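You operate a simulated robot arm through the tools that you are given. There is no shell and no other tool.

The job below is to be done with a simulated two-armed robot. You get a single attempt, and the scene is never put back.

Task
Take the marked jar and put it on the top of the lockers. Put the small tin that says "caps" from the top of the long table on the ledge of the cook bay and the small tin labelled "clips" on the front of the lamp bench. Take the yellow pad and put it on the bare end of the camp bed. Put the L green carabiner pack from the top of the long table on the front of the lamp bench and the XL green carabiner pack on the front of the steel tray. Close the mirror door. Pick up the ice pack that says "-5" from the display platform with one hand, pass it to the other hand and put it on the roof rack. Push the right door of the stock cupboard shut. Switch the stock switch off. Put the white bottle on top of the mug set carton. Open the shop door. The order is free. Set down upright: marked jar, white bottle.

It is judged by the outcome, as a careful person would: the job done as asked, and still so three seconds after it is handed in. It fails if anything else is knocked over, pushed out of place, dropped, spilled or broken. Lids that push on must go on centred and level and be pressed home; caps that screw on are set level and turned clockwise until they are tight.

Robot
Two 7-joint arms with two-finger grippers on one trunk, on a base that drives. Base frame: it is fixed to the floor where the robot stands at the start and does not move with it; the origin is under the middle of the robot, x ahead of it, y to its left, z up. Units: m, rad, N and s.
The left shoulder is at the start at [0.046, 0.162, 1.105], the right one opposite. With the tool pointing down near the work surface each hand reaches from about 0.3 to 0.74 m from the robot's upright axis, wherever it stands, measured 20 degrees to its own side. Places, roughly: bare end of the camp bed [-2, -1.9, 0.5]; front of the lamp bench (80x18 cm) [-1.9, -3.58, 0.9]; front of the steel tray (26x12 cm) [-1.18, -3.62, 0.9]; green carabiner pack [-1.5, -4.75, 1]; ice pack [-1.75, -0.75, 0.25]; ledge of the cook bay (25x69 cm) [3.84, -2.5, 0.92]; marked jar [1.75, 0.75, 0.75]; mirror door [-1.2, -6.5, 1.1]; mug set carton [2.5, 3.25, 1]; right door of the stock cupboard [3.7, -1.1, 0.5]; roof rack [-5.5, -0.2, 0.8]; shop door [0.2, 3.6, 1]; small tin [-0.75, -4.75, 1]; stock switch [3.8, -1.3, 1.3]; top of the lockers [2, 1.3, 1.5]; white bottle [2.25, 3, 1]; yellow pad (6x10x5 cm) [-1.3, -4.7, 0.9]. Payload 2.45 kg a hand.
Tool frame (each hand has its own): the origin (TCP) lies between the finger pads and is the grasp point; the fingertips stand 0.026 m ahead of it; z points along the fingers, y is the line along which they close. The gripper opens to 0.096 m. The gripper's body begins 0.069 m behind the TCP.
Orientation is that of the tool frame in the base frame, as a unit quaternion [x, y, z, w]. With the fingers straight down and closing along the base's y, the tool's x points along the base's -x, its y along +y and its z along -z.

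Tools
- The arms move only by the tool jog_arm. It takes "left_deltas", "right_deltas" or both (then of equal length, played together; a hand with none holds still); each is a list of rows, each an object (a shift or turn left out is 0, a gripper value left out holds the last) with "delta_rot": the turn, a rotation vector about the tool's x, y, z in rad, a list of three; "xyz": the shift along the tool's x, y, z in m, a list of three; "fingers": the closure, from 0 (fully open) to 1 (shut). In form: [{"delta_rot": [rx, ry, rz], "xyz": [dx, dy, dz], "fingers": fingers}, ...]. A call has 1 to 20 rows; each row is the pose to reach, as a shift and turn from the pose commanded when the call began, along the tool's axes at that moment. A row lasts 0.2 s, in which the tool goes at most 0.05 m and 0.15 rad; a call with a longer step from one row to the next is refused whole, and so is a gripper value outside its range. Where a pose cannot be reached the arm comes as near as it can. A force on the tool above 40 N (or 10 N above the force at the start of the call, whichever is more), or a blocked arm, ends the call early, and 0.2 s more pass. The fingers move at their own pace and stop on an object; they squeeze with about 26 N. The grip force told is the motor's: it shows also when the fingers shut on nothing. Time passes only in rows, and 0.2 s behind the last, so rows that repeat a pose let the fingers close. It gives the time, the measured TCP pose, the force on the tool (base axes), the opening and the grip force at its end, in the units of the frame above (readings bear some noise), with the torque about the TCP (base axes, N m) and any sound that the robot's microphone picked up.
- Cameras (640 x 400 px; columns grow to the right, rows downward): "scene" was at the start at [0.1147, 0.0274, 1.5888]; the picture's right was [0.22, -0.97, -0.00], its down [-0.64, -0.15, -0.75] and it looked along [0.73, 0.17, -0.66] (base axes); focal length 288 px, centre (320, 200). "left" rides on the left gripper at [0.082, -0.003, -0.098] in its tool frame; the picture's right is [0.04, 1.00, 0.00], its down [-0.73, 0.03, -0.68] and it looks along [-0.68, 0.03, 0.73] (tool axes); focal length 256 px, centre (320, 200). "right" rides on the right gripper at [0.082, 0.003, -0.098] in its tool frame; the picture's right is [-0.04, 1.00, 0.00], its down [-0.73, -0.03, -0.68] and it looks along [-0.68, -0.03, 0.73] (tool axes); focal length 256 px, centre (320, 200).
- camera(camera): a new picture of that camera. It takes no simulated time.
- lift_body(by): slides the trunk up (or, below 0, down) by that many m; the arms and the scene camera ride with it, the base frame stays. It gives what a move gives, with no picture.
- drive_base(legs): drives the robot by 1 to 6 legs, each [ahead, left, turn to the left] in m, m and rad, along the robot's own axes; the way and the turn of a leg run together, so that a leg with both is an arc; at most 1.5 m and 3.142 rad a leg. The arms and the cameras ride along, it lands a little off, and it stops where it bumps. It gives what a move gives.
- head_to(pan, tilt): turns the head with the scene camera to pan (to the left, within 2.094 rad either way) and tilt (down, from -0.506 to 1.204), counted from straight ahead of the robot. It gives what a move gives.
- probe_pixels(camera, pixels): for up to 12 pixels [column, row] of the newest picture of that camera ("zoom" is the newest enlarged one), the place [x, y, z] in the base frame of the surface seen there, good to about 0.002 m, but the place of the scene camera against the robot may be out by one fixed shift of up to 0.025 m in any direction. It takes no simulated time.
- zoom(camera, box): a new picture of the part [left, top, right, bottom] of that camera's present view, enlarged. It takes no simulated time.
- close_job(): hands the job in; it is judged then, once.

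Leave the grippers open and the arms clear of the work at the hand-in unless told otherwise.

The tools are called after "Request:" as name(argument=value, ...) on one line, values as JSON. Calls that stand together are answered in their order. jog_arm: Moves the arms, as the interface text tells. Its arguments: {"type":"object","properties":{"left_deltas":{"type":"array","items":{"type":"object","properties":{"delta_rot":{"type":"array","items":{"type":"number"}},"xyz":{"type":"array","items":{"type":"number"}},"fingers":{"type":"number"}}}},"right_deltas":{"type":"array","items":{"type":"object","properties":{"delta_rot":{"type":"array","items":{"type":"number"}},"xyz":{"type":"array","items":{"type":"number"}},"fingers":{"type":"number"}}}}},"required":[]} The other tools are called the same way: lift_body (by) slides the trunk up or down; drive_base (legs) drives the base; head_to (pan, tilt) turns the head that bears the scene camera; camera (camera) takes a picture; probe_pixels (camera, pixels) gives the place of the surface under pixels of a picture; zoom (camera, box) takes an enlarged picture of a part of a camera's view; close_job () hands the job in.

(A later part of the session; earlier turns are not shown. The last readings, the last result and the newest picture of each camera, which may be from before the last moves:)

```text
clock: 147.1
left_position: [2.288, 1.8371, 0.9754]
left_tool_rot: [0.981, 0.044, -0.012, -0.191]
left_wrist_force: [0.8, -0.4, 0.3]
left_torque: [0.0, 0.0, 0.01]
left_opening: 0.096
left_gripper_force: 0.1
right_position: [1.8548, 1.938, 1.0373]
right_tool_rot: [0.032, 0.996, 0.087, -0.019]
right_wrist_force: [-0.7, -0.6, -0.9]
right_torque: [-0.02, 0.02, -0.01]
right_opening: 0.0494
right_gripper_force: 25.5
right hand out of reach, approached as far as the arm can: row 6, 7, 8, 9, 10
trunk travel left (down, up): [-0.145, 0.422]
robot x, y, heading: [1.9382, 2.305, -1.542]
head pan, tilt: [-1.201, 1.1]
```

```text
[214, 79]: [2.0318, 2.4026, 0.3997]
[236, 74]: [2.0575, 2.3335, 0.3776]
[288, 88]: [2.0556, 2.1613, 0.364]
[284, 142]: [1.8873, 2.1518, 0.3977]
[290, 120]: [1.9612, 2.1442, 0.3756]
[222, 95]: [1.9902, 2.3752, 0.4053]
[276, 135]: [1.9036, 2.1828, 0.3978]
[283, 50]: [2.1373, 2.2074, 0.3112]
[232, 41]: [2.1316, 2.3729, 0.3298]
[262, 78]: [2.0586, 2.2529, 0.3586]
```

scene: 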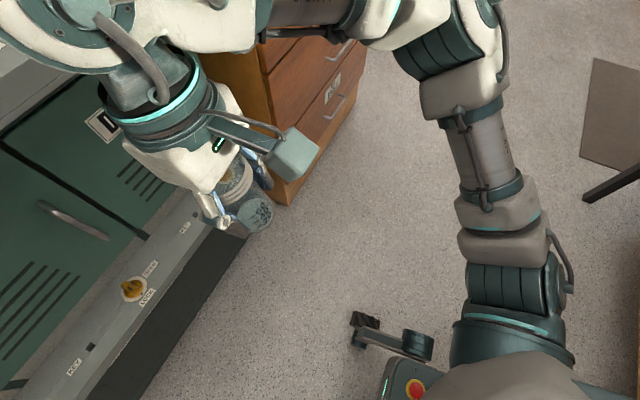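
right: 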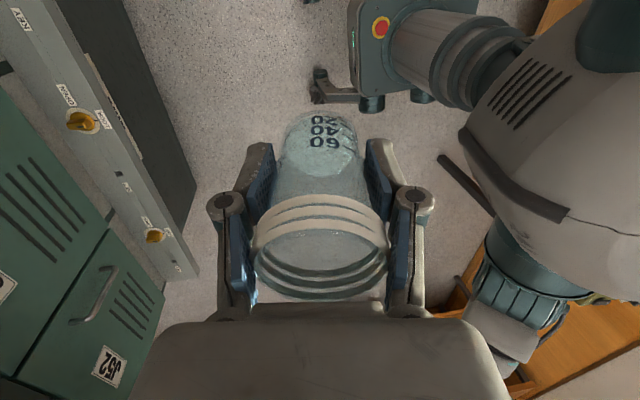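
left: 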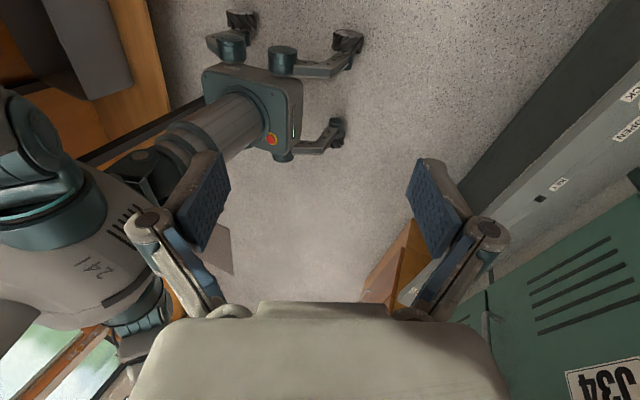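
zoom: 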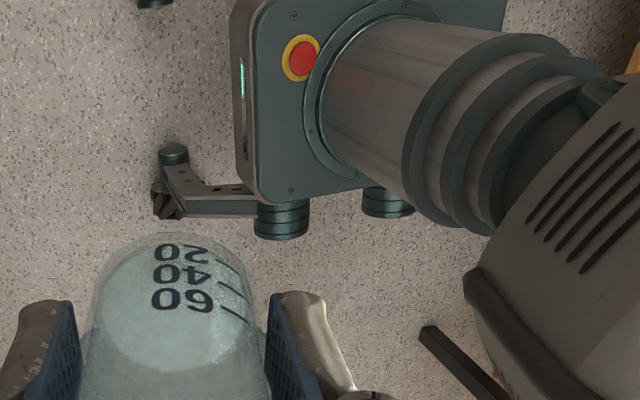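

The base plate looks level within noise. I test whether a small turn in place (±0.3) changes the lean.

Request:
drive_base(legs=[[-0.1, 0, 0.3], [0.1, 0, -0.33]])

Request:
head_to(pan=0, tilt=0.5)

Request:
camera(camera="scene")

Request:
camera(camera="left")

```text
clock: 149.5
left_position: [2.2744, 1.8212, 0.9722]
left_tool_rot: [0.981, 0.025, -0.012, -0.193]
left_wrist_force: [0.7, -0.6, -1.0]
left_torque: [0.05, 0.06, 0.01]
left_opening: 0.0958
left_gripper_force: 0.1
right_position: [1.8455, 1.9379, 1.039]
right_tool_rot: [0.051, 0.995, 0.087, -0.021]
right_wrist_force: [1.2, 1.2, -1.4]
right_torque: [-0.03, 0.09, 0.04]
right_opening: 0.0498
right_gripper_force: 26.1
trunk travel left (down, up): [-0.145, 0.422]
robot x, y, heading: [1.9368, 2.3055, -1.586]
head pan, tilt: [-1.201, 1.1]
```

```text
clock: 150.9
left_position: [2.2675, 1.8246, 0.9775]
left_tool_rot: [0.981, 0.024, -0.006, -0.19]
left_wrist_force: [0.3, 0.6, 0.2]
left_torque: [0.02, 0.02, 0.01]
left_opening: 0.0961
left_gripper_force: 0.1
right_position: [1.8366, 1.943, 1.0401]
right_tool_rot: [0.053, 0.995, 0.084, -0.016]
right_wrist_force: [-0.1, 0.9, -0.6]
right_torque: [-0.01, -0.04, -0.02]
right_opening: 0.0497
right_gripper_force: 26.2
trunk travel left (down, up): [-0.145, 0.422]
robot x, y, heading: [1.9377, 2.3034, -1.581]
head pan, tilt: [0.0, 0.499]
```

```text
taken
```

scene: 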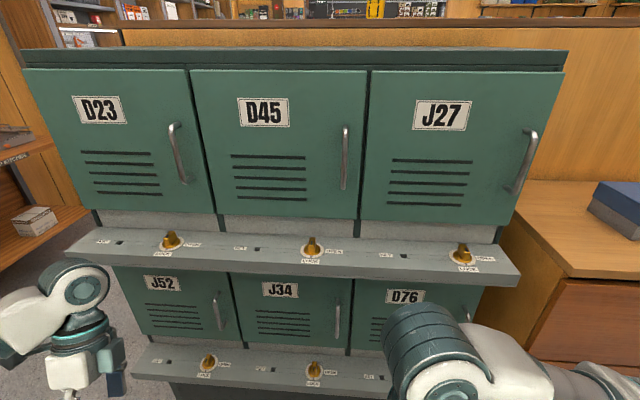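

```text
taken
```

left: 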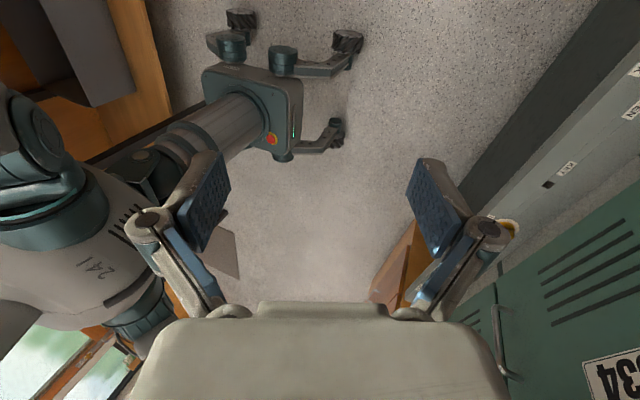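

The view is level again and steady. I turn both hands back to their normal orientation.

Request:
jog_arm(left_deltas=[{"delta_rot": [0, 0, -0.15]}, {"delta_rot": [0, 0, -0.3]}, {"delta_rot": [0, 0, -0.45]}, {"delta_rot": [0, 0, -0.6]}, {"delta_rot": [0, 0, -0.75]}, {"delta_rot": [0, 0, -0.9]}, {"delta_rot": [0, 0, -1.05]}, {"delta_rot": [0, 0, -1.2]}, {"delta_rot": [0, 0, -1.35]}, {"delta_rot": [0, 0, -1.5]}], right_deltas=[{"delta_rot": [0, 0, 0.15]}, {"delta_rot": [0, 0, 0.3]}, {"delta_rot": [0, 0, 0.45]}, {"delta_rot": [0, 0, 0.6]}, {"delta_rot": [0, 0, 0.75]}, {"delta_rot": [0, 0, 0.9]}, {"delta_rot": [0, 0, 1.05]}, {"delta_rot": [0, 0, 1.2]}, {"delta_rot": [0, 0, 1.35]}, {"delta_rot": [0, 0, 1.5]}])

```text
clock: 153.1
left_position: [2.2688, 1.8251, 0.9783]
left_tool_rot: [0.7, 0.688, 0.124, -0.143]
left_wrist_force: [0.2, 0.4, 0.2]
left_torque: [-0.01, 0.0, 0.01]
left_opening: 0.0958
left_gripper_force: 0.1
right_position: [1.8388, 1.9421, 1.0395]
right_tool_rot: [0.717, 0.691, 0.051, -0.07]
right_wrist_force: [-0.3, -0.9, -1.8]
right_torque: [0.03, -0.05, 0.0]
right_opening: 0.0499
right_gripper_force: 25.8
trunk travel left (down, up): [-0.145, 0.422]
robot x, y, heading: [1.9354, 2.3063, -1.586]
head pan, tilt: [0.0, 0.499]
```

I level both hands and bring them to a symmetric posture (right toward x≈1.72).

Request:
jog_arm(left_deltas=[{"xyz": [0.03, 0, -0.01], "delta_rot": [0, -0.13, 0]}, {"xyz": [0.06, 0, -0.02], "delta_rot": [0, -0.26, 0]}, {"xyz": [0.096, -0.01, -0.026], "delta_rot": [0, -0.38, 0]}, {"xyz": [0.096, -0.01, -0.026], "delta_rot": [0, -0.38, 0]}], right_deltas=[{"xyz": [-0.016, -0.04, -0.002], "delta_rot": [-0.01, -0.09, -0.02]}, {"xyz": [-0.032, -0.08, -0.003], "delta_rot": [-0.024, -0.172, -0.04]}, {"xyz": [-0.046, -0.117, -0.0044], "delta_rot": [-0.024, -0.172, -0.04]}, {"xyz": [-0.046, -0.117, -0.0044], "delta_rot": [-0.024, -0.172, -0.04]}])

Request:
lift_body(by=0.2)

Request:
jog_arm(right_deltas=[{}])

Request:
jog_arm(right_deltas=[{}])

Request:
jog_arm(right_deltas=[{}])

```text
clock: 154.1
left_position: [2.2637, 1.9027, 1.0356]
left_tool_rot: [0.712, 0.702, -0.011, -0.012]
left_wrist_force: [-0.5, 0.7, 0.2]
left_torque: [0.03, 0.0, -0.02]
left_opening: 0.0959
left_gripper_force: 0.0
right_position: [1.7152, 1.9005, 1.0355]
right_tool_rot: [0.704, 0.71, -0.001, -0.002]
right_wrist_force: [0.4, -0.3, -0.8]
right_torque: [0.0, 0.01, 0.01]
right_opening: 0.0498
right_gripper_force: 26.4
trunk travel left (down, up): [-0.145, 0.422]
robot x, y, heading: [1.94, 2.2995, -1.584]
head pan, tilt: [0.0, 0.499]
```

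```text
clock: 156.3
left_position: [2.262, 1.9048, 1.2381]
left_tool_rot: [0.712, 0.702, -0.011, -0.012]
left_wrist_force: [-0.2, 0.8, 0.2]
left_torque: [-0.04, 0.0, -0.03]
left_opening: 0.0961
left_gripper_force: 0.0
right_position: [1.7205, 1.8996, 1.2387]
right_tool_rot: [0.704, 0.71, -0.001, -0.001]
right_wrist_force: [-1.2, -0.6, -1.7]
right_torque: [0.02, -0.03, 0.02]
right_opening: 0.0499
right_gripper_force: 25.8
trunk travel left (down, up): [-0.345, 0.222]
robot x, y, heading: [1.9375, 2.3025, -1.584]
head pan, tilt: [0.0, 0.499]
```

```text
clock: 156.7
left_position: [2.2625, 1.9041, 1.2378]
left_tool_rot: [0.712, 0.702, -0.011, -0.012]
left_wrist_force: [-0.3, -0.3, 0.7]
left_torque: [0.0, 0.0, 0.01]
left_opening: 0.0962
left_gripper_force: 0.0
right_position: [1.7204, 1.8996, 1.2398]
right_tool_rot: [0.704, 0.71, -0.001, -0.002]
right_wrist_force: [0.2, -0.5, -0.4]
right_torque: [0.03, -0.02, 0.01]
right_opening: 0.0495
right_gripper_force: 25.8
trunk travel left (down, up): [-0.345, 0.222]
robot x, y, heading: [1.9392, 2.2997, -1.582]
head pan, tilt: [0.0, 0.499]
```

```text
clock: 157.1
left_position: [2.2623, 1.9046, 1.2379]
left_tool_rot: [0.712, 0.702, -0.01, -0.012]
left_wrist_force: [-0.5, 0.3, -0.2]
left_torque: [0.0, 0.0, 0.0]
left_opening: 0.0956
left_gripper_force: 0.1
right_position: [1.7202, 1.9011, 1.2384]
right_tool_rot: [0.705, 0.709, -0.001, -0.001]
right_wrist_force: [0.2, 0.6, -1.3]
right_torque: [0.0, -0.01, 0.01]
right_opening: 0.0499
right_gripper_force: 26.5
trunk travel left (down, up): [-0.345, 0.222]
robot x, y, heading: [1.9395, 2.3035, -1.59]
head pan, tilt: [0.0, 0.499]
```

```text
clock: 157.5
left_position: [2.262, 1.9046, 1.2383]
left_tool_rot: [0.712, 0.702, -0.011, -0.012]
left_wrist_force: [-0.3, 1.0, 0.4]
left_torque: [-0.01, -0.01, 0.02]
left_opening: 0.0959
left_gripper_force: 0.1
right_position: [1.7196, 1.8998, 1.2402]
right_tool_rot: [0.704, 0.71, -0.001, -0.002]
right_wrist_force: [1.0, -0.4, -1.2]
right_torque: [-0.02, 0.0, 0.03]
right_opening: 0.0498
right_gripper_force: 26.0
trunk travel left (down, up): [-0.345, 0.222]
robot x, y, heading: [1.9382, 2.2997, -1.582]
head pan, tilt: [0.0, 0.499]
```

Perfectly steady now. Raise the trunk 0.2 more, then both hands by 0.13.

Request:
lift_body(by=0.21)

Request:
jog_arm(left_deltas=[{"xyz": [0, 0, -0.04]}, {"xyz": [0, 0, -0.08]}, {"xyz": [0, 0, -0.12]}, {"xyz": [0, 0, -0.12]}], right_deltas=[{"xyz": [0, 0, -0.04]}, {"xyz": [0, 0, -0.08]}, {"xyz": [0, 0, -0.12]}, {"xyz": [0, 0, -0.12]}])

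Request:
jog_arm(right_deltas=[{}])

Request:
jog_arm(right_deltas=[{}])

```text
clock: 159.8
left_position: [2.2614, 1.9048, 1.4474]
left_tool_rot: [0.712, 0.702, -0.01, -0.012]
left_wrist_force: [0.3, -0.8, 0.0]
left_torque: [-0.02, 0.01, -0.02]
left_opening: 0.096
left_gripper_force: 0.0
right_position: [1.7191, 1.9001, 1.4496]
right_tool_rot: [0.705, 0.709, -0.001, -0.002]
right_wrist_force: [-0.3, 0.0, -1.2]
right_torque: [0.01, -0.01, 0.01]
right_opening: 0.0499
right_gripper_force: 26.0
trunk travel left (down, up): [-0.555, 0.012]
robot x, y, heading: [1.9377, 2.3012, -1.586]
head pan, tilt: [0.0, 0.499]
```

```text
clock: 160.8
left_position: [2.2627, 1.8991, 1.5676]
left_tool_rot: [0.712, 0.702, -0.01, -0.011]
left_wrist_force: [-0.6, -0.5, 1.2]
left_torque: [0.02, -0.02, -0.03]
left_opening: 0.0961
left_gripper_force: 0.1
right_position: [1.7221, 1.898, 1.5681]
right_tool_rot: [0.705, 0.709, -0.002, -0.001]
right_wrist_force: [0.4, -0.3, -1.1]
right_torque: [0.03, -0.01, -0.03]
right_opening: 0.0499
right_gripper_force: 26.5
trunk travel left (down, up): [-0.555, 0.012]
robot x, y, heading: [1.9404, 2.3028, -1.593]
head pan, tilt: [0.0, 0.499]
```

```text
clock: 161.2
left_position: [2.2641, 1.8998, 1.5681]
left_tool_rot: [0.711, 0.703, -0.011, -0.012]
left_wrist_force: [-0.1, 0.3, 0.4]
left_torque: [0.0, 0.01, 0.02]
left_opening: 0.0961
left_gripper_force: 0.0
right_position: [1.7226, 1.9008, 1.5693]
right_tool_rot: [0.705, 0.709, -0.002, 0.0]
right_wrist_force: [0.2, -0.9, -1.3]
right_torque: [0.03, 0.03, 0.0]
right_opening: 0.05
right_gripper_force: 25.8
trunk travel left (down, up): [-0.555, 0.012]
robot x, y, heading: [1.9361, 2.3015, -1.587]
head pan, tilt: [0.0, 0.499]
```

```text
clock: 161.6
left_position: [2.2642, 1.9001, 1.5678]
left_tool_rot: [0.712, 0.702, -0.01, -0.011]
left_wrist_force: [-0.2, -0.1, 0.4]
left_torque: [0.02, 0.05, -0.04]
left_opening: 0.0959
left_gripper_force: 0.0
right_position: [1.7223, 1.8983, 1.5677]
right_tool_rot: [0.705, 0.71, -0.001, -0.002]
right_wrist_force: [0.6, -0.4, -1.5]
right_torque: [0.02, -0.04, -0.03]
right_opening: 0.0498
right_gripper_force: 25.6
trunk travel left (down, up): [-0.555, 0.012]
robot x, y, heading: [1.9359, 2.3019, -1.585]
head pan, tilt: [0.0, 0.499]
```

Steady with the jar 5.8 cm above locker-top height. I drive ahead 0.36 m so that the jar comes over the locker top.

Request:
drive_base(legs=[[0.36, 0, 0]])

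Request:
camera(camera="right")

Request:
camera(camera="scene")

```text
clock: 163.8
left_position: [2.2614, 1.5553, 1.5695]
left_tool_rot: [0.711, 0.703, -0.012, -0.011]
left_wrist_force: [0.4, 0.2, 0.3]
left_torque: [-0.04, -0.02, 0.03]
left_opening: 0.0959
left_gripper_force: 0.0
right_position: [1.7193, 1.5513, 1.5691]
right_tool_rot: [0.703, 0.711, -0.003, 0.0]
right_wrist_force: [-0.4, -0.3, -0.5]
right_torque: [-0.02, 0.01, -0.01]
right_opening: 0.0496
right_gripper_force: 26.2
trunk travel left (down, up): [-0.555, 0.012]
robot x, y, heading: [1.9312, 1.952, -1.581]
head pan, tilt: [0.0, 0.499]
```

```text
taken
```

right: 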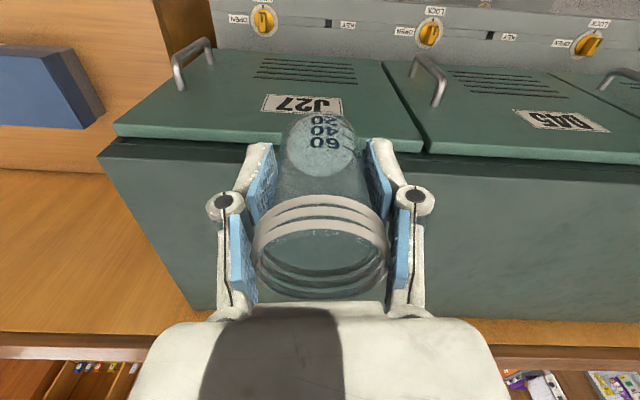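

```text
taken
```

scene: 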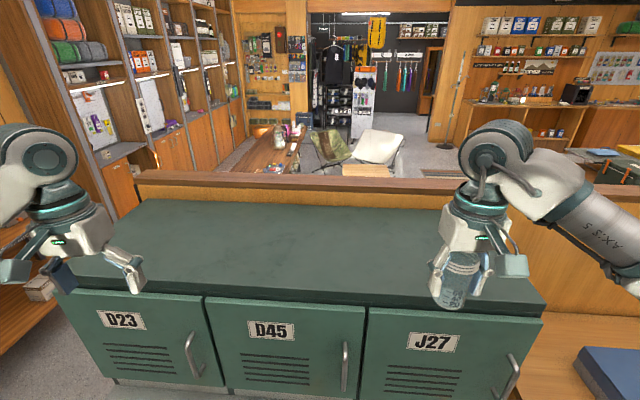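

The top is clear. I probe its height and edges from the right camera.

Request:
probe_pixels(camera="right", pixels=[[450, 160], [450, 220], [450, 300], [150, 170], [560, 180], [210, 170], [200, 140]])

Request:
jog_arm(right_deltas=[{"xyz": [-0.04, 0, 0]}, {"xyz": [-0.08, 0, 0]}, {"xyz": [-0.12, 0, 0]}, {"xyz": [-0.16, 0, 0.0]}, {"xyz": [-0.17, 0, 0.0]}])

```text
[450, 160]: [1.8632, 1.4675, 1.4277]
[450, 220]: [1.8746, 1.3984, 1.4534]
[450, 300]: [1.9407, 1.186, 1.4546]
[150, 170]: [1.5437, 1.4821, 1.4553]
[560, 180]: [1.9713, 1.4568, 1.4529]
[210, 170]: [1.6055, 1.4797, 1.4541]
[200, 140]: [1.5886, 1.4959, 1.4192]
```

```text
clock: 165.0
left_position: [2.2663, 1.5524, 1.5688]
left_tool_rot: [0.711, 0.703, -0.011, -0.011]
left_wrist_force: [0.3, 0.6, -0.3]
left_torque: [-0.01, -0.02, 0.0]
left_opening: 0.0959
left_gripper_force: 0.1
right_position: [1.7257, 1.389, 1.5619]
right_tool_rot: [0.701, 0.713, -0.005, 0.0]
right_wrist_force: [-0.2, 0.0, -1.0]
right_torque: [0.03, 0.01, -0.02]
right_opening: 0.0499
right_gripper_force: 26.3
right hand out of reach, approached as far as the arm can: row 4, 5
trunk travel left (down, up): [-0.555, 0.012]
robot x, y, heading: [1.9308, 1.9511, -1.581]
head pan, tilt: [0.0, 0.499]
```

At y≈1.389, near the reach limit at this height; going down gains reach. Lower gently to touch.

Request:
jog_arm(right_deltas=[{"xyz": [0, 0, 0.02]}, {"xyz": [0, 0, 0.035]}, {"xyz": [0, 0, 0.043]}, {"xyz": [0, 0, 0.047]}, {"xyz": [0, 0, 0.05]}])

Request:
camera(camera="right")

```text
clock: 166.2
left_position: [2.2631, 1.553, 1.5681]
left_tool_rot: [0.711, 0.703, -0.011, -0.012]
left_wrist_force: [1.1, 0.7, 0.4]
left_torque: [-0.01, 0.0, -0.01]
left_opening: 0.0962
left_gripper_force: 0.1
right_position: [1.7253, 1.3914, 1.5117]
right_tool_rot: [0.703, 0.711, -0.001, -0.001]
right_wrist_force: [0.4, -0.1, -0.2]
right_torque: [-0.01, -0.01, 0.02]
right_opening: 0.0499
right_gripper_force: 25.7
trunk travel left (down, up): [-0.555, 0.012]
robot x, y, heading: [1.9337, 1.9553, -1.577]
head pan, tilt: [0.0, 0.499]
```

```text
taken
```

right: 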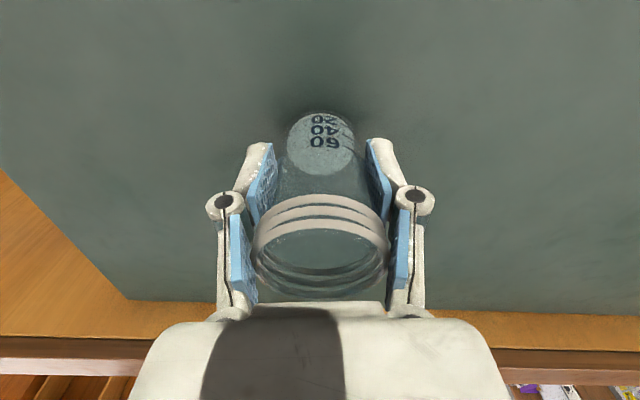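

Weight seems nearly taken up (−0.2 N). Down a few mm more to feel contact.

Request:
jog_arm(right_deltas=[{"xyz": [0, 0, 0.001]}, {"xyz": [0, 0, 0.002]}, {"xyz": [0, 0, 0.002]}])

```text
clock: 167.0
left_position: [2.2625, 1.5549, 1.5691]
left_tool_rot: [0.711, 0.703, -0.012, -0.011]
left_wrist_force: [0.2, -0.3, 0.5]
left_torque: [0.02, 0.01, 0.02]
left_opening: 0.0958
left_gripper_force: 0.0
right_position: [1.7229, 1.3905, 1.5096]
right_tool_rot: [0.703, 0.711, -0.002, -0.001]
right_wrist_force: [-0.1, 0.9, -1.4]
right_torque: [0.01, 0.04, 0.0]
right_opening: 0.0495
right_gripper_force: 26.1
trunk travel left (down, up): [-0.555, 0.012]
robot x, y, heading: [1.934, 1.9546, -1.581]
head pan, tilt: [0.0, 0.499]
```

Request:
jog_arm(right_deltas=[{"xyz": [0, 0, 0.002]}, {"xyz": [0, 0, 0.004]}, {"xyz": [0, 0, 0.004]}])

```text
clock: 167.8
left_position: [2.2633, 1.5528, 1.5691]
left_tool_rot: [0.711, 0.703, -0.012, -0.012]
left_wrist_force: [0.3, 0.0, -0.5]
left_torque: [0.0, -0.01, 0.0]
left_opening: 0.096
left_gripper_force: 0.0
right_position: [1.7246, 1.3924, 1.5065]
right_tool_rot: [0.703, 0.711, -0.004, 0.001]
right_wrist_force: [-2.5, -6.4, 20.3]
right_torque: [-0.55, 0.09, -0.03]
right_opening: 0.0501
right_gripper_force: 26.4
trunk travel left (down, up): [-0.555, 0.012]
robot x, y, heading: [1.9366, 1.9508, -1.584]
head pan, tilt: [0.0, 0.499]
```

Contact felt (20 N). Ease back 3 mm and open the fingers.

Request:
jog_arm(right_deltas=[{"xyz": [0, 0, -0.002]}, {"xyz": [0, 0, -0.003]}, {"xyz": [0, 0, -0.003], "fingers": 0.35}, {"xyz": [0, 0, -0.003], "fingers": 0.1}, {"xyz": [0, 0, -0.003], "fingers": 0.0}, {"xyz": [0, 0, -0.003], "fingers": 0.0}])

Request:
camera(camera="right")

```text
clock: 169.2
left_position: [2.2623, 1.5532, 1.5692]
left_tool_rot: [0.711, 0.703, -0.011, -0.011]
left_wrist_force: [-0.2, -0.1, 0.3]
left_torque: [-0.02, 0.0, 0.02]
left_opening: 0.096
left_gripper_force: 0.2
right_position: [1.7241, 1.3894, 1.5069]
right_tool_rot: [0.703, 0.711, -0.001, 0.0]
right_wrist_force: [0.3, 0.3, -0.1]
right_torque: [-0.01, -0.02, 0.0]
right_opening: 0.096
right_gripper_force: 0.1
trunk travel left (down, up): [-0.555, 0.012]
robot x, y, heading: [1.936, 1.9553, -1.584]
head pan, tilt: [0.0, 0.499]
```

```text
taken
```

right: 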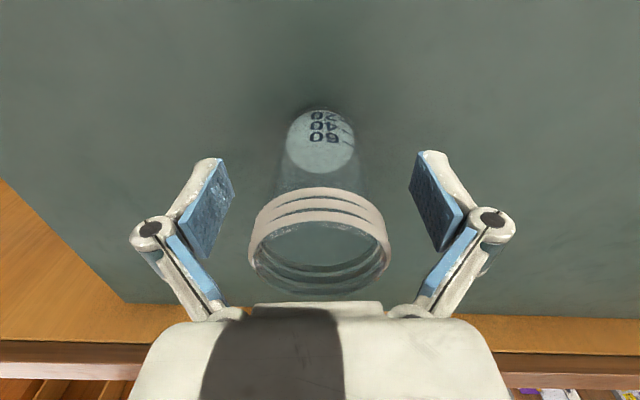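

The jar stands free. Raise the hand 0.09 m, then back the base off.

Request:
jog_arm(right_deltas=[{"xyz": [0, 0, -0.03]}, {"xyz": [0, 0, -0.06]}, {"xyz": [0.02, 0, -0.085]}, {"xyz": [0.05, 0, -0.095]}, {"xyz": [0.09, 0, -0.1]}, {"xyz": [0.13, 0, -0.1]}])

Request:
camera(camera="right")

Request:
drive_base(legs=[[-0.36, 0, 0]])

Request:
camera(camera="scene")

```text
clock: 170.6
left_position: [2.2563, 1.5569, 1.5708]
left_tool_rot: [0.711, 0.703, -0.01, -0.009]
left_wrist_force: [-1.0, -0.3, -0.1]
left_torque: [-0.03, -0.02, 0.01]
left_opening: 0.096
left_gripper_force: 0.1
right_position: [1.717, 1.5251, 1.6057]
right_tool_rot: [0.702, 0.712, -0.002, 0.002]
right_wrist_force: [-0.3, -0.3, -0.6]
right_torque: [-0.04, 0.01, 0.0]
right_opening: 0.0959
right_gripper_force: 0.0
right hand out of reach, approached as far as the arm can: row 2, 3
trunk travel left (down, up): [-0.555, 0.012]
robot x, y, heading: [1.9365, 1.9512, -1.576]
head pan, tilt: [0.0, 0.499]
```

```text
taken
```

right: 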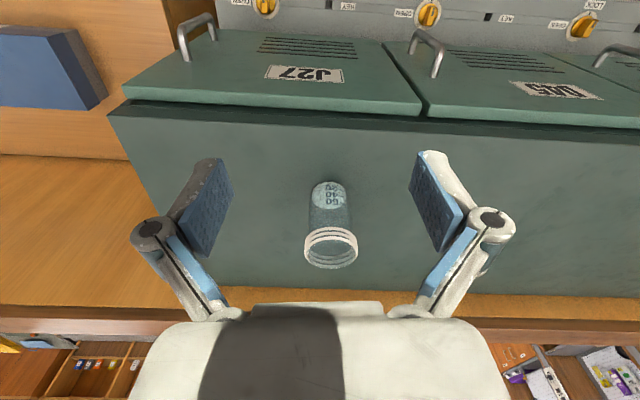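

```text
clock: 172.9
left_position: [2.263, 1.9067, 1.5679]
left_tool_rot: [0.715, 0.699, -0.011, -0.012]
left_wrist_force: [-0.2, 0.2, -0.3]
left_torque: [0.01, 0.03, 0.01]
left_opening: 0.096
left_gripper_force: 0.1
right_position: [1.7227, 1.8817, 1.6052]
right_tool_rot: [0.708, 0.706, -0.002, -0.001]
right_wrist_force: [-0.6, 1.0, -0.2]
right_torque: [0.01, -0.01, -0.01]
right_opening: 0.096
right_gripper_force: 0.0
trunk travel left (down, up): [-0.555, 0.012]
robot x, y, heading: [1.943, 2.3111, -1.591]
head pan, tilt: [0.0, 0.499]
```

```text
taken
```

scene: 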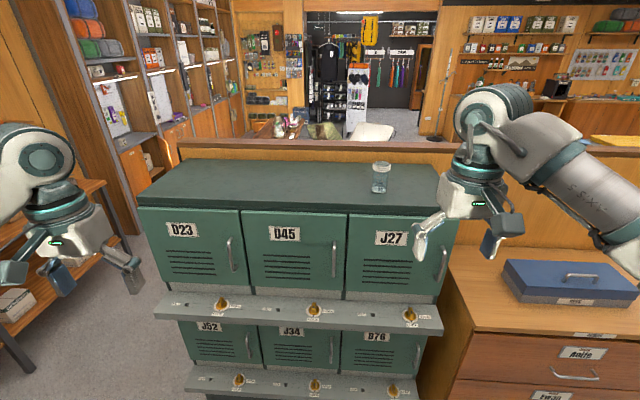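

The jar stands upright on the lockers. Now the bottle: lower the trunk to mid height and turn around toward the bench.

Request:
lift_body(by=-0.28)

Request:
drive_base(legs=[[0, 0, 1.571], [0.1, 0, 1.571]])

Request:
head_to(pan=-0.3, tilt=0.7)

Request:
camera(camera="scene")

Request:
camera(camera="right")

```text
clock: 175.8
left_position: [2.262, 1.9135, 1.2898]
left_tool_rot: [0.715, 0.699, -0.012, -0.01]
left_wrist_force: [0.0, -0.4, 0.4]
left_torque: [-0.04, 0.0, 0.01]
left_opening: 0.0958
left_gripper_force: 0.1
right_position: [1.7226, 1.8912, 1.3285]
right_tool_rot: [0.708, 0.706, -0.003, 0.001]
right_wrist_force: [0.1, 0.5, 0.1]
right_torque: [-0.01, 0.0, 0.02]
right_opening: 0.0962
right_gripper_force: 0.1
trunk travel left (down, up): [-0.275, 0.292]
robot x, y, heading: [1.9372, 2.3142, -1.59]
head pan, tilt: [0.0, 0.499]
```

```text
clock: 183.7
left_position: [1.702, 2.786, 1.2888]
left_tool_rot: [-0.684, 0.729, -0.011, 0.012]
left_wrist_force: [-0.4, 0.0, -0.2]
left_torque: [0.02, 0.01, 0.02]
left_opening: 0.0957
left_gripper_force: 0.0
right_position: [2.2437, 2.7868, 1.3275]
right_tool_rot: [-0.691, 0.723, 0.001, 0.004]
right_wrist_force: [-0.2, -1.2, -1.1]
right_torque: [0.01, 0.0, 0.02]
right_opening: 0.0958
right_gripper_force: 0.1
trunk travel left (down, up): [-0.275, 0.292]
robot x, y, heading: [2.0083, 2.3693, 1.503]
head pan, tilt: [0.0, 0.499]
```

```text
clock: 184.5
left_position: [1.7022, 2.7839, 1.2914]
left_tool_rot: [-0.683, 0.73, -0.009, 0.013]
left_wrist_force: [1.1, -0.1, 0.6]
left_torque: [-0.01, -0.02, -0.03]
left_opening: 0.0961
left_gripper_force: 0.1
right_position: [2.2412, 2.783, 1.3279]
right_tool_rot: [-0.691, 0.723, 0.0, 0.003]
right_wrist_force: [0.0, 0.2, -0.2]
right_torque: [0.01, -0.03, -0.01]
right_opening: 0.0961
right_gripper_force: 0.1
trunk travel left (down, up): [-0.275, 0.292]
robot x, y, heading: [2.01, 2.373, 1.501]
head pan, tilt: [-0.3, 0.7]
```

```text
taken
```

scene: 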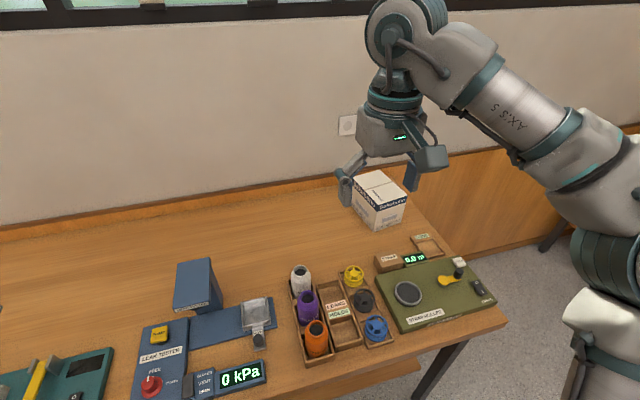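

```text
taken
```

right: 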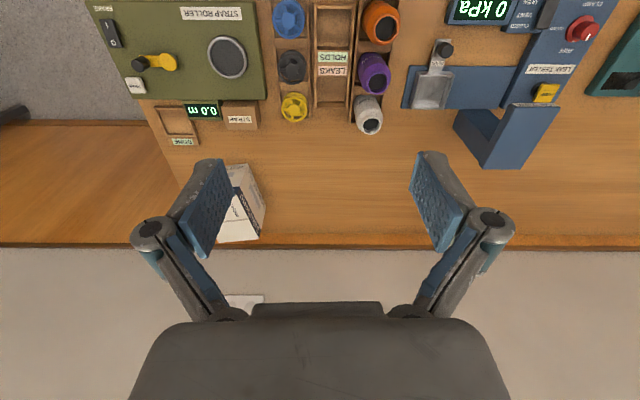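

The white bottle is at right-camera (369,113), the carton at (240,205). I probe them.

Request:
probe_pixels(camera="right", pixels=[[369, 102], [369, 125], [358, 115], [381, 115], [369, 132], [240, 168], [250, 200], [222, 230], [258, 178], [236, 240], [375, 70], [330, 100]])

Request:
zoom(camera="right", box=[310, 50, 430, 150])

Request:
zoom(camera="scene", box=[270, 160, 430, 360])

```text
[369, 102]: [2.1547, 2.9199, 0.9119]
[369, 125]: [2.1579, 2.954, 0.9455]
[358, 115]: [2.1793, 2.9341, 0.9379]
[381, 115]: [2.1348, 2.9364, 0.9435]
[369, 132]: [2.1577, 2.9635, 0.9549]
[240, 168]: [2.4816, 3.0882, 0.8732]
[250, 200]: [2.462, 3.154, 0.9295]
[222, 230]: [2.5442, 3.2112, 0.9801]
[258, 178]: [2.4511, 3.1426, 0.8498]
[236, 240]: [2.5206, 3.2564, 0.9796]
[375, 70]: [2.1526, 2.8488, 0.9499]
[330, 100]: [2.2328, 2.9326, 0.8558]
```

```text
4.00 times, centred on (370, 100) of right
```

zoom: 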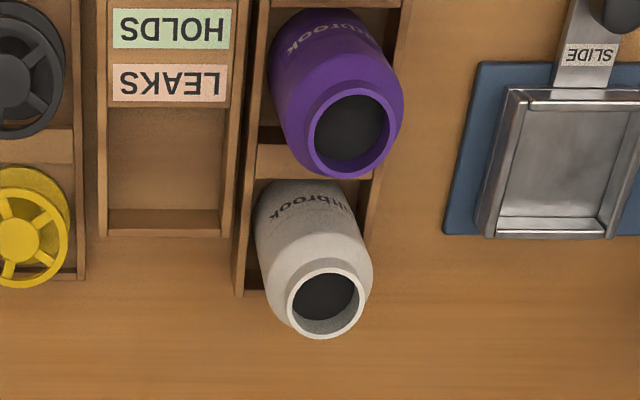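

```text
2.00 times, centred on (350, 260) of scene
```

zoom: 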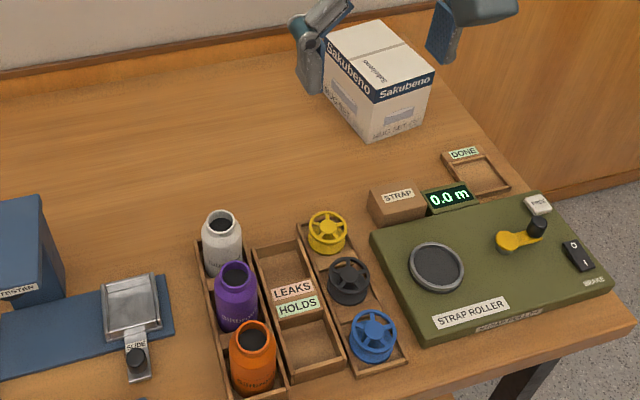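

White bottle centre ≈ (2.157, 2.945), in a low-walled tray next to the purple one. I move the right hand over it at z≈1.10 for a closer look.

Request:
jog_arm(right_deltas=[{"xyz": [-0.04, 0.023, 0.0]}, {"xyz": [-0.08, 0.046, 0.02]}, {"xyz": [-0.12, 0.07, 0.05]}, {"xyz": [-0.158, 0.091, 0.08]}, {"xyz": [-0.158, 0.091, 0.13]}, {"xyz": [-0.158, 0.091, 0.18]}, {"xyz": [-0.158, 0.091, 0.22]}])

Request:
camera(camera="right")

```text
refused: row 2 steps farther than a row can; nothing moved
```

```text
taken
```

right: 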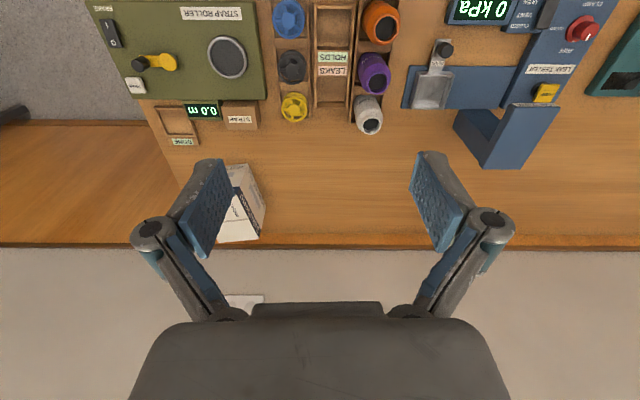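

The rows were too long; smaller steps.

Request:
jog_arm(right_deltas=[{"xyz": [-0.04, 0.023, 0.0]}, {"xyz": [-0.08, 0.046, 0.01]}, {"xyz": [-0.12, 0.069, 0.02]}, {"xyz": [-0.158, 0.091, 0.03]}, {"xyz": [-0.158, 0.091, 0.075]}, {"xyz": [-0.158, 0.091, 0.12]}, {"xyz": [-0.158, 0.091, 0.165]}, {"xyz": [-0.158, 0.091, 0.21]}])

Request:
camera(camera="right")

```text
clock: 186.3
left_position: [1.7, 2.7855, 1.2904]
left_tool_rot: [-0.684, 0.73, -0.011, 0.012]
left_wrist_force: [0.3, 0.8, -0.3]
left_torque: [-0.06, 0.02, 0.0]
left_opening: 0.0961
left_gripper_force: 0.0
right_position: [2.1591, 2.946, 1.1164]
right_tool_rot: [-0.691, 0.723, 0.001, 0.005]
right_wrist_force: [0.6, -1.1, -0.5]
right_torque: [-0.01, 0.0, 0.03]
right_opening: 0.0959
right_gripper_force: 0.1
right hand out of reach, approached as far as the arm can: row 4
trunk travel left (down, up): [-0.275, 0.292]
robot x, y, heading: [2.0034, 2.373, 1.504]
head pan, tilt: [-0.3, 0.7]
```

```text
taken
```

right: 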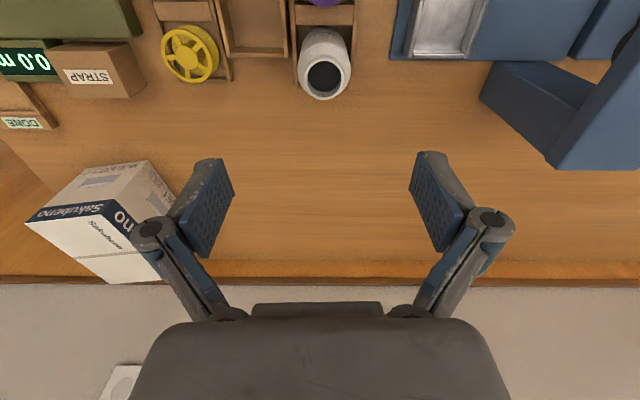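

Probing the bottle, tray wall, and carton corners.

Request:
probe_pixels(camera="right", pixels=[[324, 96], [305, 78], [343, 78], [306, 55], [345, 52], [297, 75], [352, 20], [103, 205], [30, 222], [120, 280], [130, 215], [150, 165]])

Request:
zoom(camera="right", box=[270, 0, 390, 110])

Request:
probe_pixels(camera="zoom", pixels=[[150, 280], [160, 200], [430, 200], [295, 500], [200, 330], [395, 330]])

```text
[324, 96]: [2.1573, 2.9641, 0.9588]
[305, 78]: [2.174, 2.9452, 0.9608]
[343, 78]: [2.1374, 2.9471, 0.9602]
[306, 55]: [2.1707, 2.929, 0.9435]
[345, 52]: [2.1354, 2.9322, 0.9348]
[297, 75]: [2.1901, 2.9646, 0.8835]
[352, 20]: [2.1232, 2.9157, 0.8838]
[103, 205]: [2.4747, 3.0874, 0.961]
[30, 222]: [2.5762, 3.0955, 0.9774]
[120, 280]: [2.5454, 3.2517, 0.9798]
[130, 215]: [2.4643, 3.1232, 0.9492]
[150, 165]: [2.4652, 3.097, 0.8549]
```

```text
3.64 times, centred on (330, 55) of right
```

zoom: 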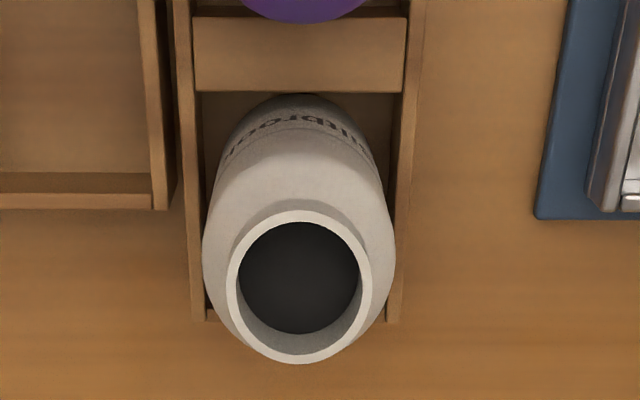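

```text
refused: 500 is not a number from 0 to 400
```

Rim centre (2.156, 2.945), top z 0.960; tray walls top out at 0.884. I descend to TCP z≈0.916 and close.

Request:
jog_arm(right_deltas=[{"xyz": [0, 0.002, 0.045]}, {"xyz": [0, 0.002, 0.09]}, {"xyz": [0, 0.002, 0.135]}, {"xyz": [0, 0.002, 0.17]}, {"xyz": [0, 0.002, 0.19]}, {"xyz": [0, 0.002, 0.2]}, {"xyz": [0, 0.002, 0.2], "fingers": 0.3}, {"xyz": [0, 0.002, 0.2], "fingers": 0.6}, {"xyz": [0, 0.002, 0.2], "fingers": 0.85}, {"xyz": [0, 0.002, 0.2], "fingers": 0.85}])

Request:
camera(camera="right")

```text
clock: 188.5
left_position: [1.7035, 2.7832, 1.291]
left_tool_rot: [-0.683, 0.73, -0.01, 0.013]
left_wrist_force: [-0.2, -0.6, 0.2]
left_torque: [-0.01, -0.02, -0.01]
left_opening: 0.0962
left_gripper_force: 0.1
right_position: [2.1587, 2.9473, 0.9189]
right_tool_rot: [-0.691, 0.723, 0.001, 0.004]
right_wrist_force: [1.3, 0.9, 2.2]
right_torque: [0.07, -0.13, 0.01]
right_opening: 0.0532
right_gripper_force: 26.2
trunk travel left (down, up): [-0.275, 0.292]
robot x, y, heading: [2.006, 2.3701, 1.506]
head pan, tilt: [-0.3, 0.7]
```

```text
taken
```

right: 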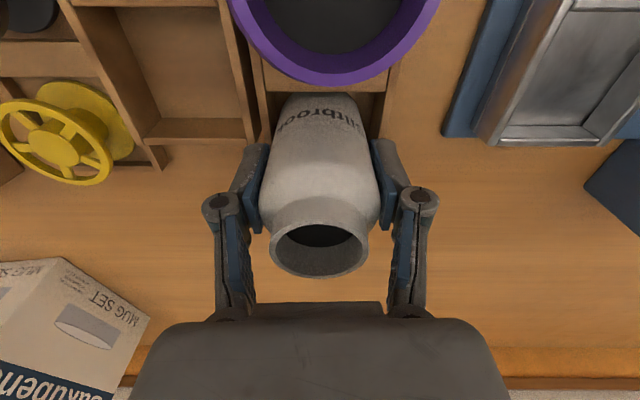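

Gripped (0.0532). Lift straight up 0.2 m.

Request:
jog_arm(right_deltas=[{"xyz": [0, 0, -0.02]}, {"xyz": [0, 0, -0.05]}, {"xyz": [0, 0, -0.09]}, {"xyz": [0, 0, -0.13]}, {"xyz": [0, 0, -0.17]}, {"xyz": [0, 0, -0.2]}])

Request:
camera(camera="right")

```text
clock: 189.9
left_position: [1.7009, 2.7838, 1.291]
left_tool_rot: [-0.683, 0.73, -0.01, 0.013]
left_wrist_force: [0.2, 0.5, -0.5]
left_torque: [0.06, 0.0, -0.02]
left_opening: 0.0958
left_gripper_force: 0.0
right_position: [2.1546, 2.9456, 1.1221]
right_tool_rot: [-0.691, 0.723, 0.001, 0.005]
right_wrist_force: [0.1, 0.2, -1.2]
right_torque: [0.0, -0.01, -0.02]
right_opening: 0.0533
right_gripper_force: 26.1
trunk travel left (down, up): [-0.275, 0.292]
robot x, y, heading: [2.0063, 2.368, 1.506]
head pan, tilt: [-0.3, 0.7]
```

```text
taken
```

right: 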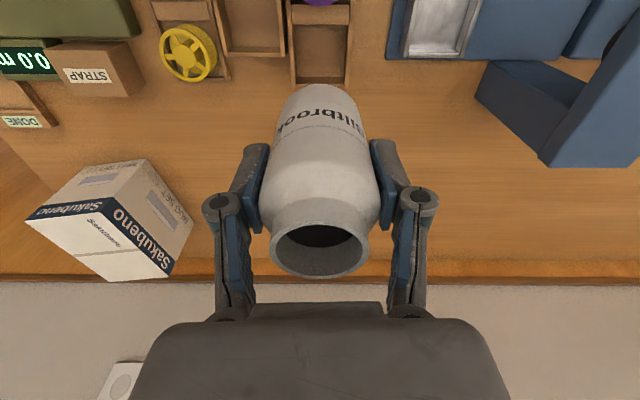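

Probe the carton's top from here.

Request:
probe_pixels(camera="right", pixels=[[38, 222], [102, 212], [155, 272], [108, 276], [90, 245], [70, 235], [30, 216], [108, 200], [168, 276]])

Request:
zoom(camera="right", box=[10, 150, 210, 290])

```text
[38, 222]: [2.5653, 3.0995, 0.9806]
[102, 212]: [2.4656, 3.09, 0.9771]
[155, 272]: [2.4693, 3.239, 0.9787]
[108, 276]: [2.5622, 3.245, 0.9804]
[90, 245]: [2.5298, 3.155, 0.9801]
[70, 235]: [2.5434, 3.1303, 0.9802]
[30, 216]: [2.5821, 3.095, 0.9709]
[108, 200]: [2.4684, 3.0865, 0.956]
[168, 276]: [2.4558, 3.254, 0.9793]
```

```text
2.86 times, centred on (110, 220) of right
```

zoom: 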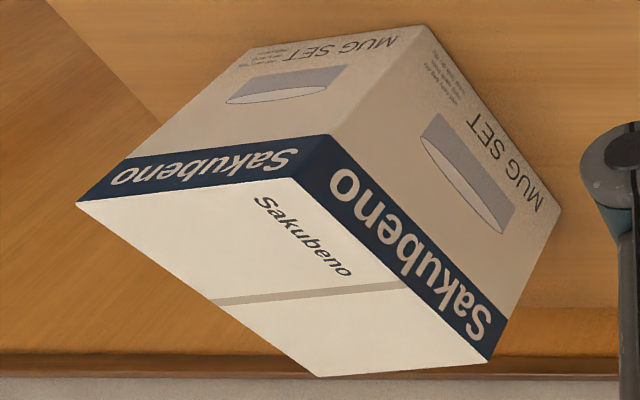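

Carton top: x 2.46–2.58, y 3.09–3.255, z 0.98. Before driving closer I check the bench's right leg position in the scene picture.

Request:
probe_pixels(camera="scene", pixels=[[440, 372], [452, 352], [420, 395], [507, 318], [370, 368], [230, 398]])

```text
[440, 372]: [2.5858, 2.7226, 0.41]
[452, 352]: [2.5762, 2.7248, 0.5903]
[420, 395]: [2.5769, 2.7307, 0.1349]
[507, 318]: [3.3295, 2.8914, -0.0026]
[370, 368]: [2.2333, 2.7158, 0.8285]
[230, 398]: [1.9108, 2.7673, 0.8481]
```

Leg near (2.58, 2.725). I shift right 0.23 and ahead 0.10, staying clear of that leg.

Request:
drive_base(legs=[[0.105, -0.229, 0]])

Request:
camera(camera="right")

Request:
jog_arm(right_deltas=[{}])

```text
clock: 191.7
left_position: [1.9345, 2.875, 1.2907]
left_tool_rot: [-0.681, 0.732, -0.011, 0.014]
left_wrist_force: [0.2, 0.0, -0.5]
left_torque: [0.0, 0.01, 0.01]
left_opening: 0.0961
left_gripper_force: 0.1
right_position: [2.3896, 3.0356, 1.1212]
right_tool_rot: [-0.69, 0.724, 0.0, 0.005]
right_wrist_force: [0.1, 0.4, -2.0]
right_torque: [0.01, 0.01, -0.01]
right_opening: 0.0531
right_gripper_force: 25.5
trunk travel left (down, up): [-0.275, 0.292]
robot x, y, heading: [2.2403, 2.4605, 1.498]
head pan, tilt: [-0.3, 0.7]
```

```text
taken
```

right: 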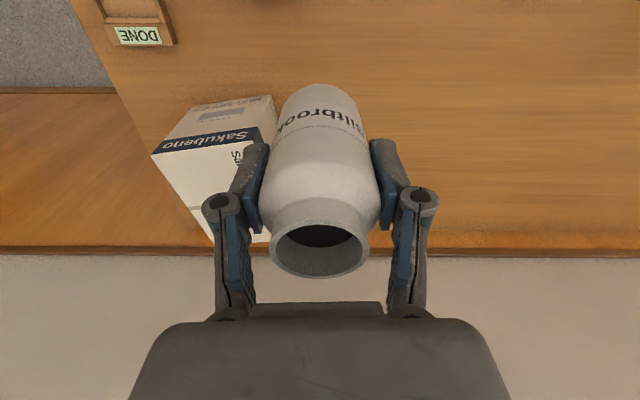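

```text
clock: 192.1
left_position: [1.9361, 2.8718, 1.2914]
left_tool_rot: [-0.681, 0.732, -0.01, 0.015]
left_wrist_force: [0.3, 0.1, -0.3]
left_torque: [0.03, 0.0, 0.06]
left_opening: 0.096
left_gripper_force: 0.1
right_position: [2.3918, 3.0318, 1.1236]
right_tool_rot: [-0.69, 0.724, 0.001, 0.007]
right_wrist_force: [0.1, 0.3, -1.5]
right_torque: [-0.01, -0.03, 0.03]
right_opening: 0.0533
right_gripper_force: 26.0
trunk travel left (down, up): [-0.275, 0.292]
robot x, y, heading: [2.2425, 2.4602, 1.499]
head pan, tilt: [-0.3, 0.7]
```

Check carton from this pose, then move the bottle over it (4 rows) at the present height.

Request:
probe_pixels(camera="right", pixels=[[160, 155], [240, 148], [200, 190], [222, 165], [205, 225]])

Request:
jog_arm(right_deltas=[{"xyz": [-0.028, -0.028, 0]}, {"xyz": [-0.056, -0.056, 0]}, {"xyz": [-0.084, -0.084, 0]}, {"xyz": [-0.1125, -0.1118, 0]}, {"xyz": [-0.1125, -0.1118, 0]}])

Request:
camera(camera="right")

```text
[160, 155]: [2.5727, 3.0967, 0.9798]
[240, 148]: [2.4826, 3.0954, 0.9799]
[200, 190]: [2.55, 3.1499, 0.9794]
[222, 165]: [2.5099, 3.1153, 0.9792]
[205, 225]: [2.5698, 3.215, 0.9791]
```

```text
clock: 193.3
left_position: [1.9425, 2.8715, 1.2932]
left_tool_rot: [-0.682, 0.732, -0.007, 0.013]
left_wrist_force: [-0.8, 0.0, 0.3]
left_torque: [0.0, 0.0, 0.03]
left_opening: 0.0958
left_gripper_force: 0.0
right_position: [2.5089, 3.1164, 1.1173]
right_tool_rot: [-0.689, 0.724, 0.002, 0.004]
right_wrist_force: [0.1, 0.4, -1.8]
right_torque: [0.0, 0.01, 0.02]
right_opening: 0.0532
right_gripper_force: 26.5
right hand out of reach, approached as far as the arm can: row 4, 5
trunk travel left (down, up): [-0.275, 0.292]
robot x, y, heading: [2.2439, 2.4626, 1.504]
head pan, tilt: [-0.3, 0.7]
```

```text
taken
```

right: 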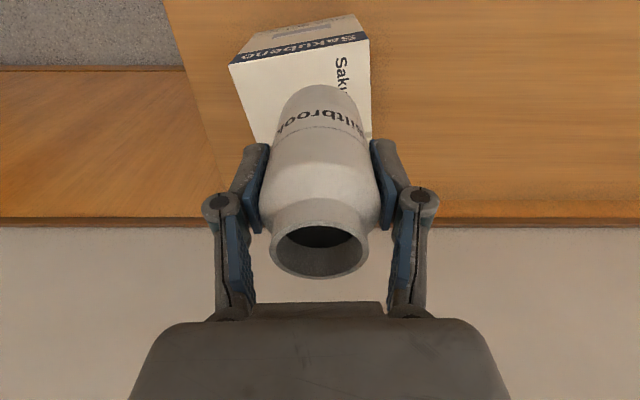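

The arm is at its limit at this height; lowering gives more reach. Go down 5.5 cm and forward 3 cm.

Request:
jog_arm(right_deltas=[{"xyz": [0, 0, 0.03]}, {"xyz": [-0.01, 0, 0.05]}, {"xyz": [-0.02, 0, 0.055]}, {"xyz": [-0.03, 0, 0.055]}, {"xyz": [-0.03, 0, 0.055]}])

Request:
camera(camera="right")

```text
clock: 194.5
left_position: [1.9311, 2.873, 1.2905]
left_tool_rot: [-0.682, 0.731, -0.011, 0.016]
left_wrist_force: [-0.8, -0.5, 0.1]
left_torque: [0.01, 0.01, 0.0]
left_opening: 0.0959
left_gripper_force: 0.0
right_position: [2.4918, 3.1361, 1.0603]
right_tool_rot: [-0.689, 0.724, 0.0, 0.006]
right_wrist_force: [-0.2, 0.7, -2.2]
right_torque: [0.0, -0.02, -0.02]
right_opening: 0.0534
right_gripper_force: 25.9
right hand out of reach, approached as far as the arm can: row 3, 4, 5
trunk travel left (down, up): [-0.275, 0.292]
robot x, y, heading: [2.2403, 2.4641, 1.498]
head pan, tilt: [-0.3, 0.7]
```

```text
taken
```

right: 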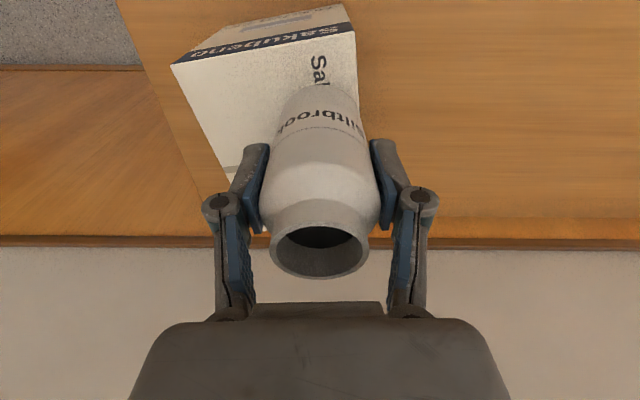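

Too near the left edge (x 2.492). I shift the base 3 cm right and 2 cm ahead.

Request:
drive_base(legs=[[0.02, -0.03, 0]])

Request:
camera(camera="right")

Request:
jog_arm(right_deltas=[{}])

```text
clock: 195.4
left_position: [1.9545, 2.8881, 1.2905]
left_tool_rot: [-0.681, 0.732, -0.013, 0.019]
left_wrist_force: [-0.7, 0.4, 0.5]
left_torque: [0.02, -0.06, 0.01]
left_opening: 0.0962
left_gripper_force: 0.1
right_position: [2.5152, 3.1498, 1.0631]
right_tool_rot: [-0.691, 0.723, 0.0, 0.01]
right_wrist_force: [-0.2, 0.0, -1.7]
right_torque: [0.04, 0.02, -0.04]
right_opening: 0.0533
right_gripper_force: 25.8
trunk travel left (down, up): [-0.275, 0.292]
robot x, y, heading: [2.2712, 2.4807, 1.497]
head pan, tilt: [-0.3, 0.7]
```

```text
taken
```

right: 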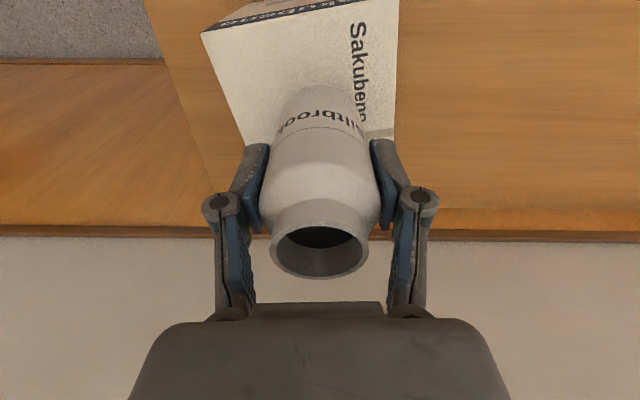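

```text
clock: 195.8
left_position: [1.9504, 2.8862, 1.2902]
left_tool_rot: [-0.681, 0.732, -0.013, 0.02]
left_wrist_force: [-0.1, 0.3, 0.1]
left_torque: [-0.01, 0.01, 0.01]
left_opening: 0.096
left_gripper_force: 0.0
right_position: [2.5137, 3.1522, 1.0664]
right_tool_rot: [-0.689, 0.724, -0.002, 0.011]
right_wrist_force: [-0.1, 0.0, -1.7]
right_torque: [0.0, -0.01, 0.01]
right_opening: 0.0533
right_gripper_force: 26.1
trunk travel left (down, up): [-0.275, 0.292]
robot x, y, heading: [2.2775, 2.4807, 1.499]
head pan, tilt: [-0.3, 0.7]
```

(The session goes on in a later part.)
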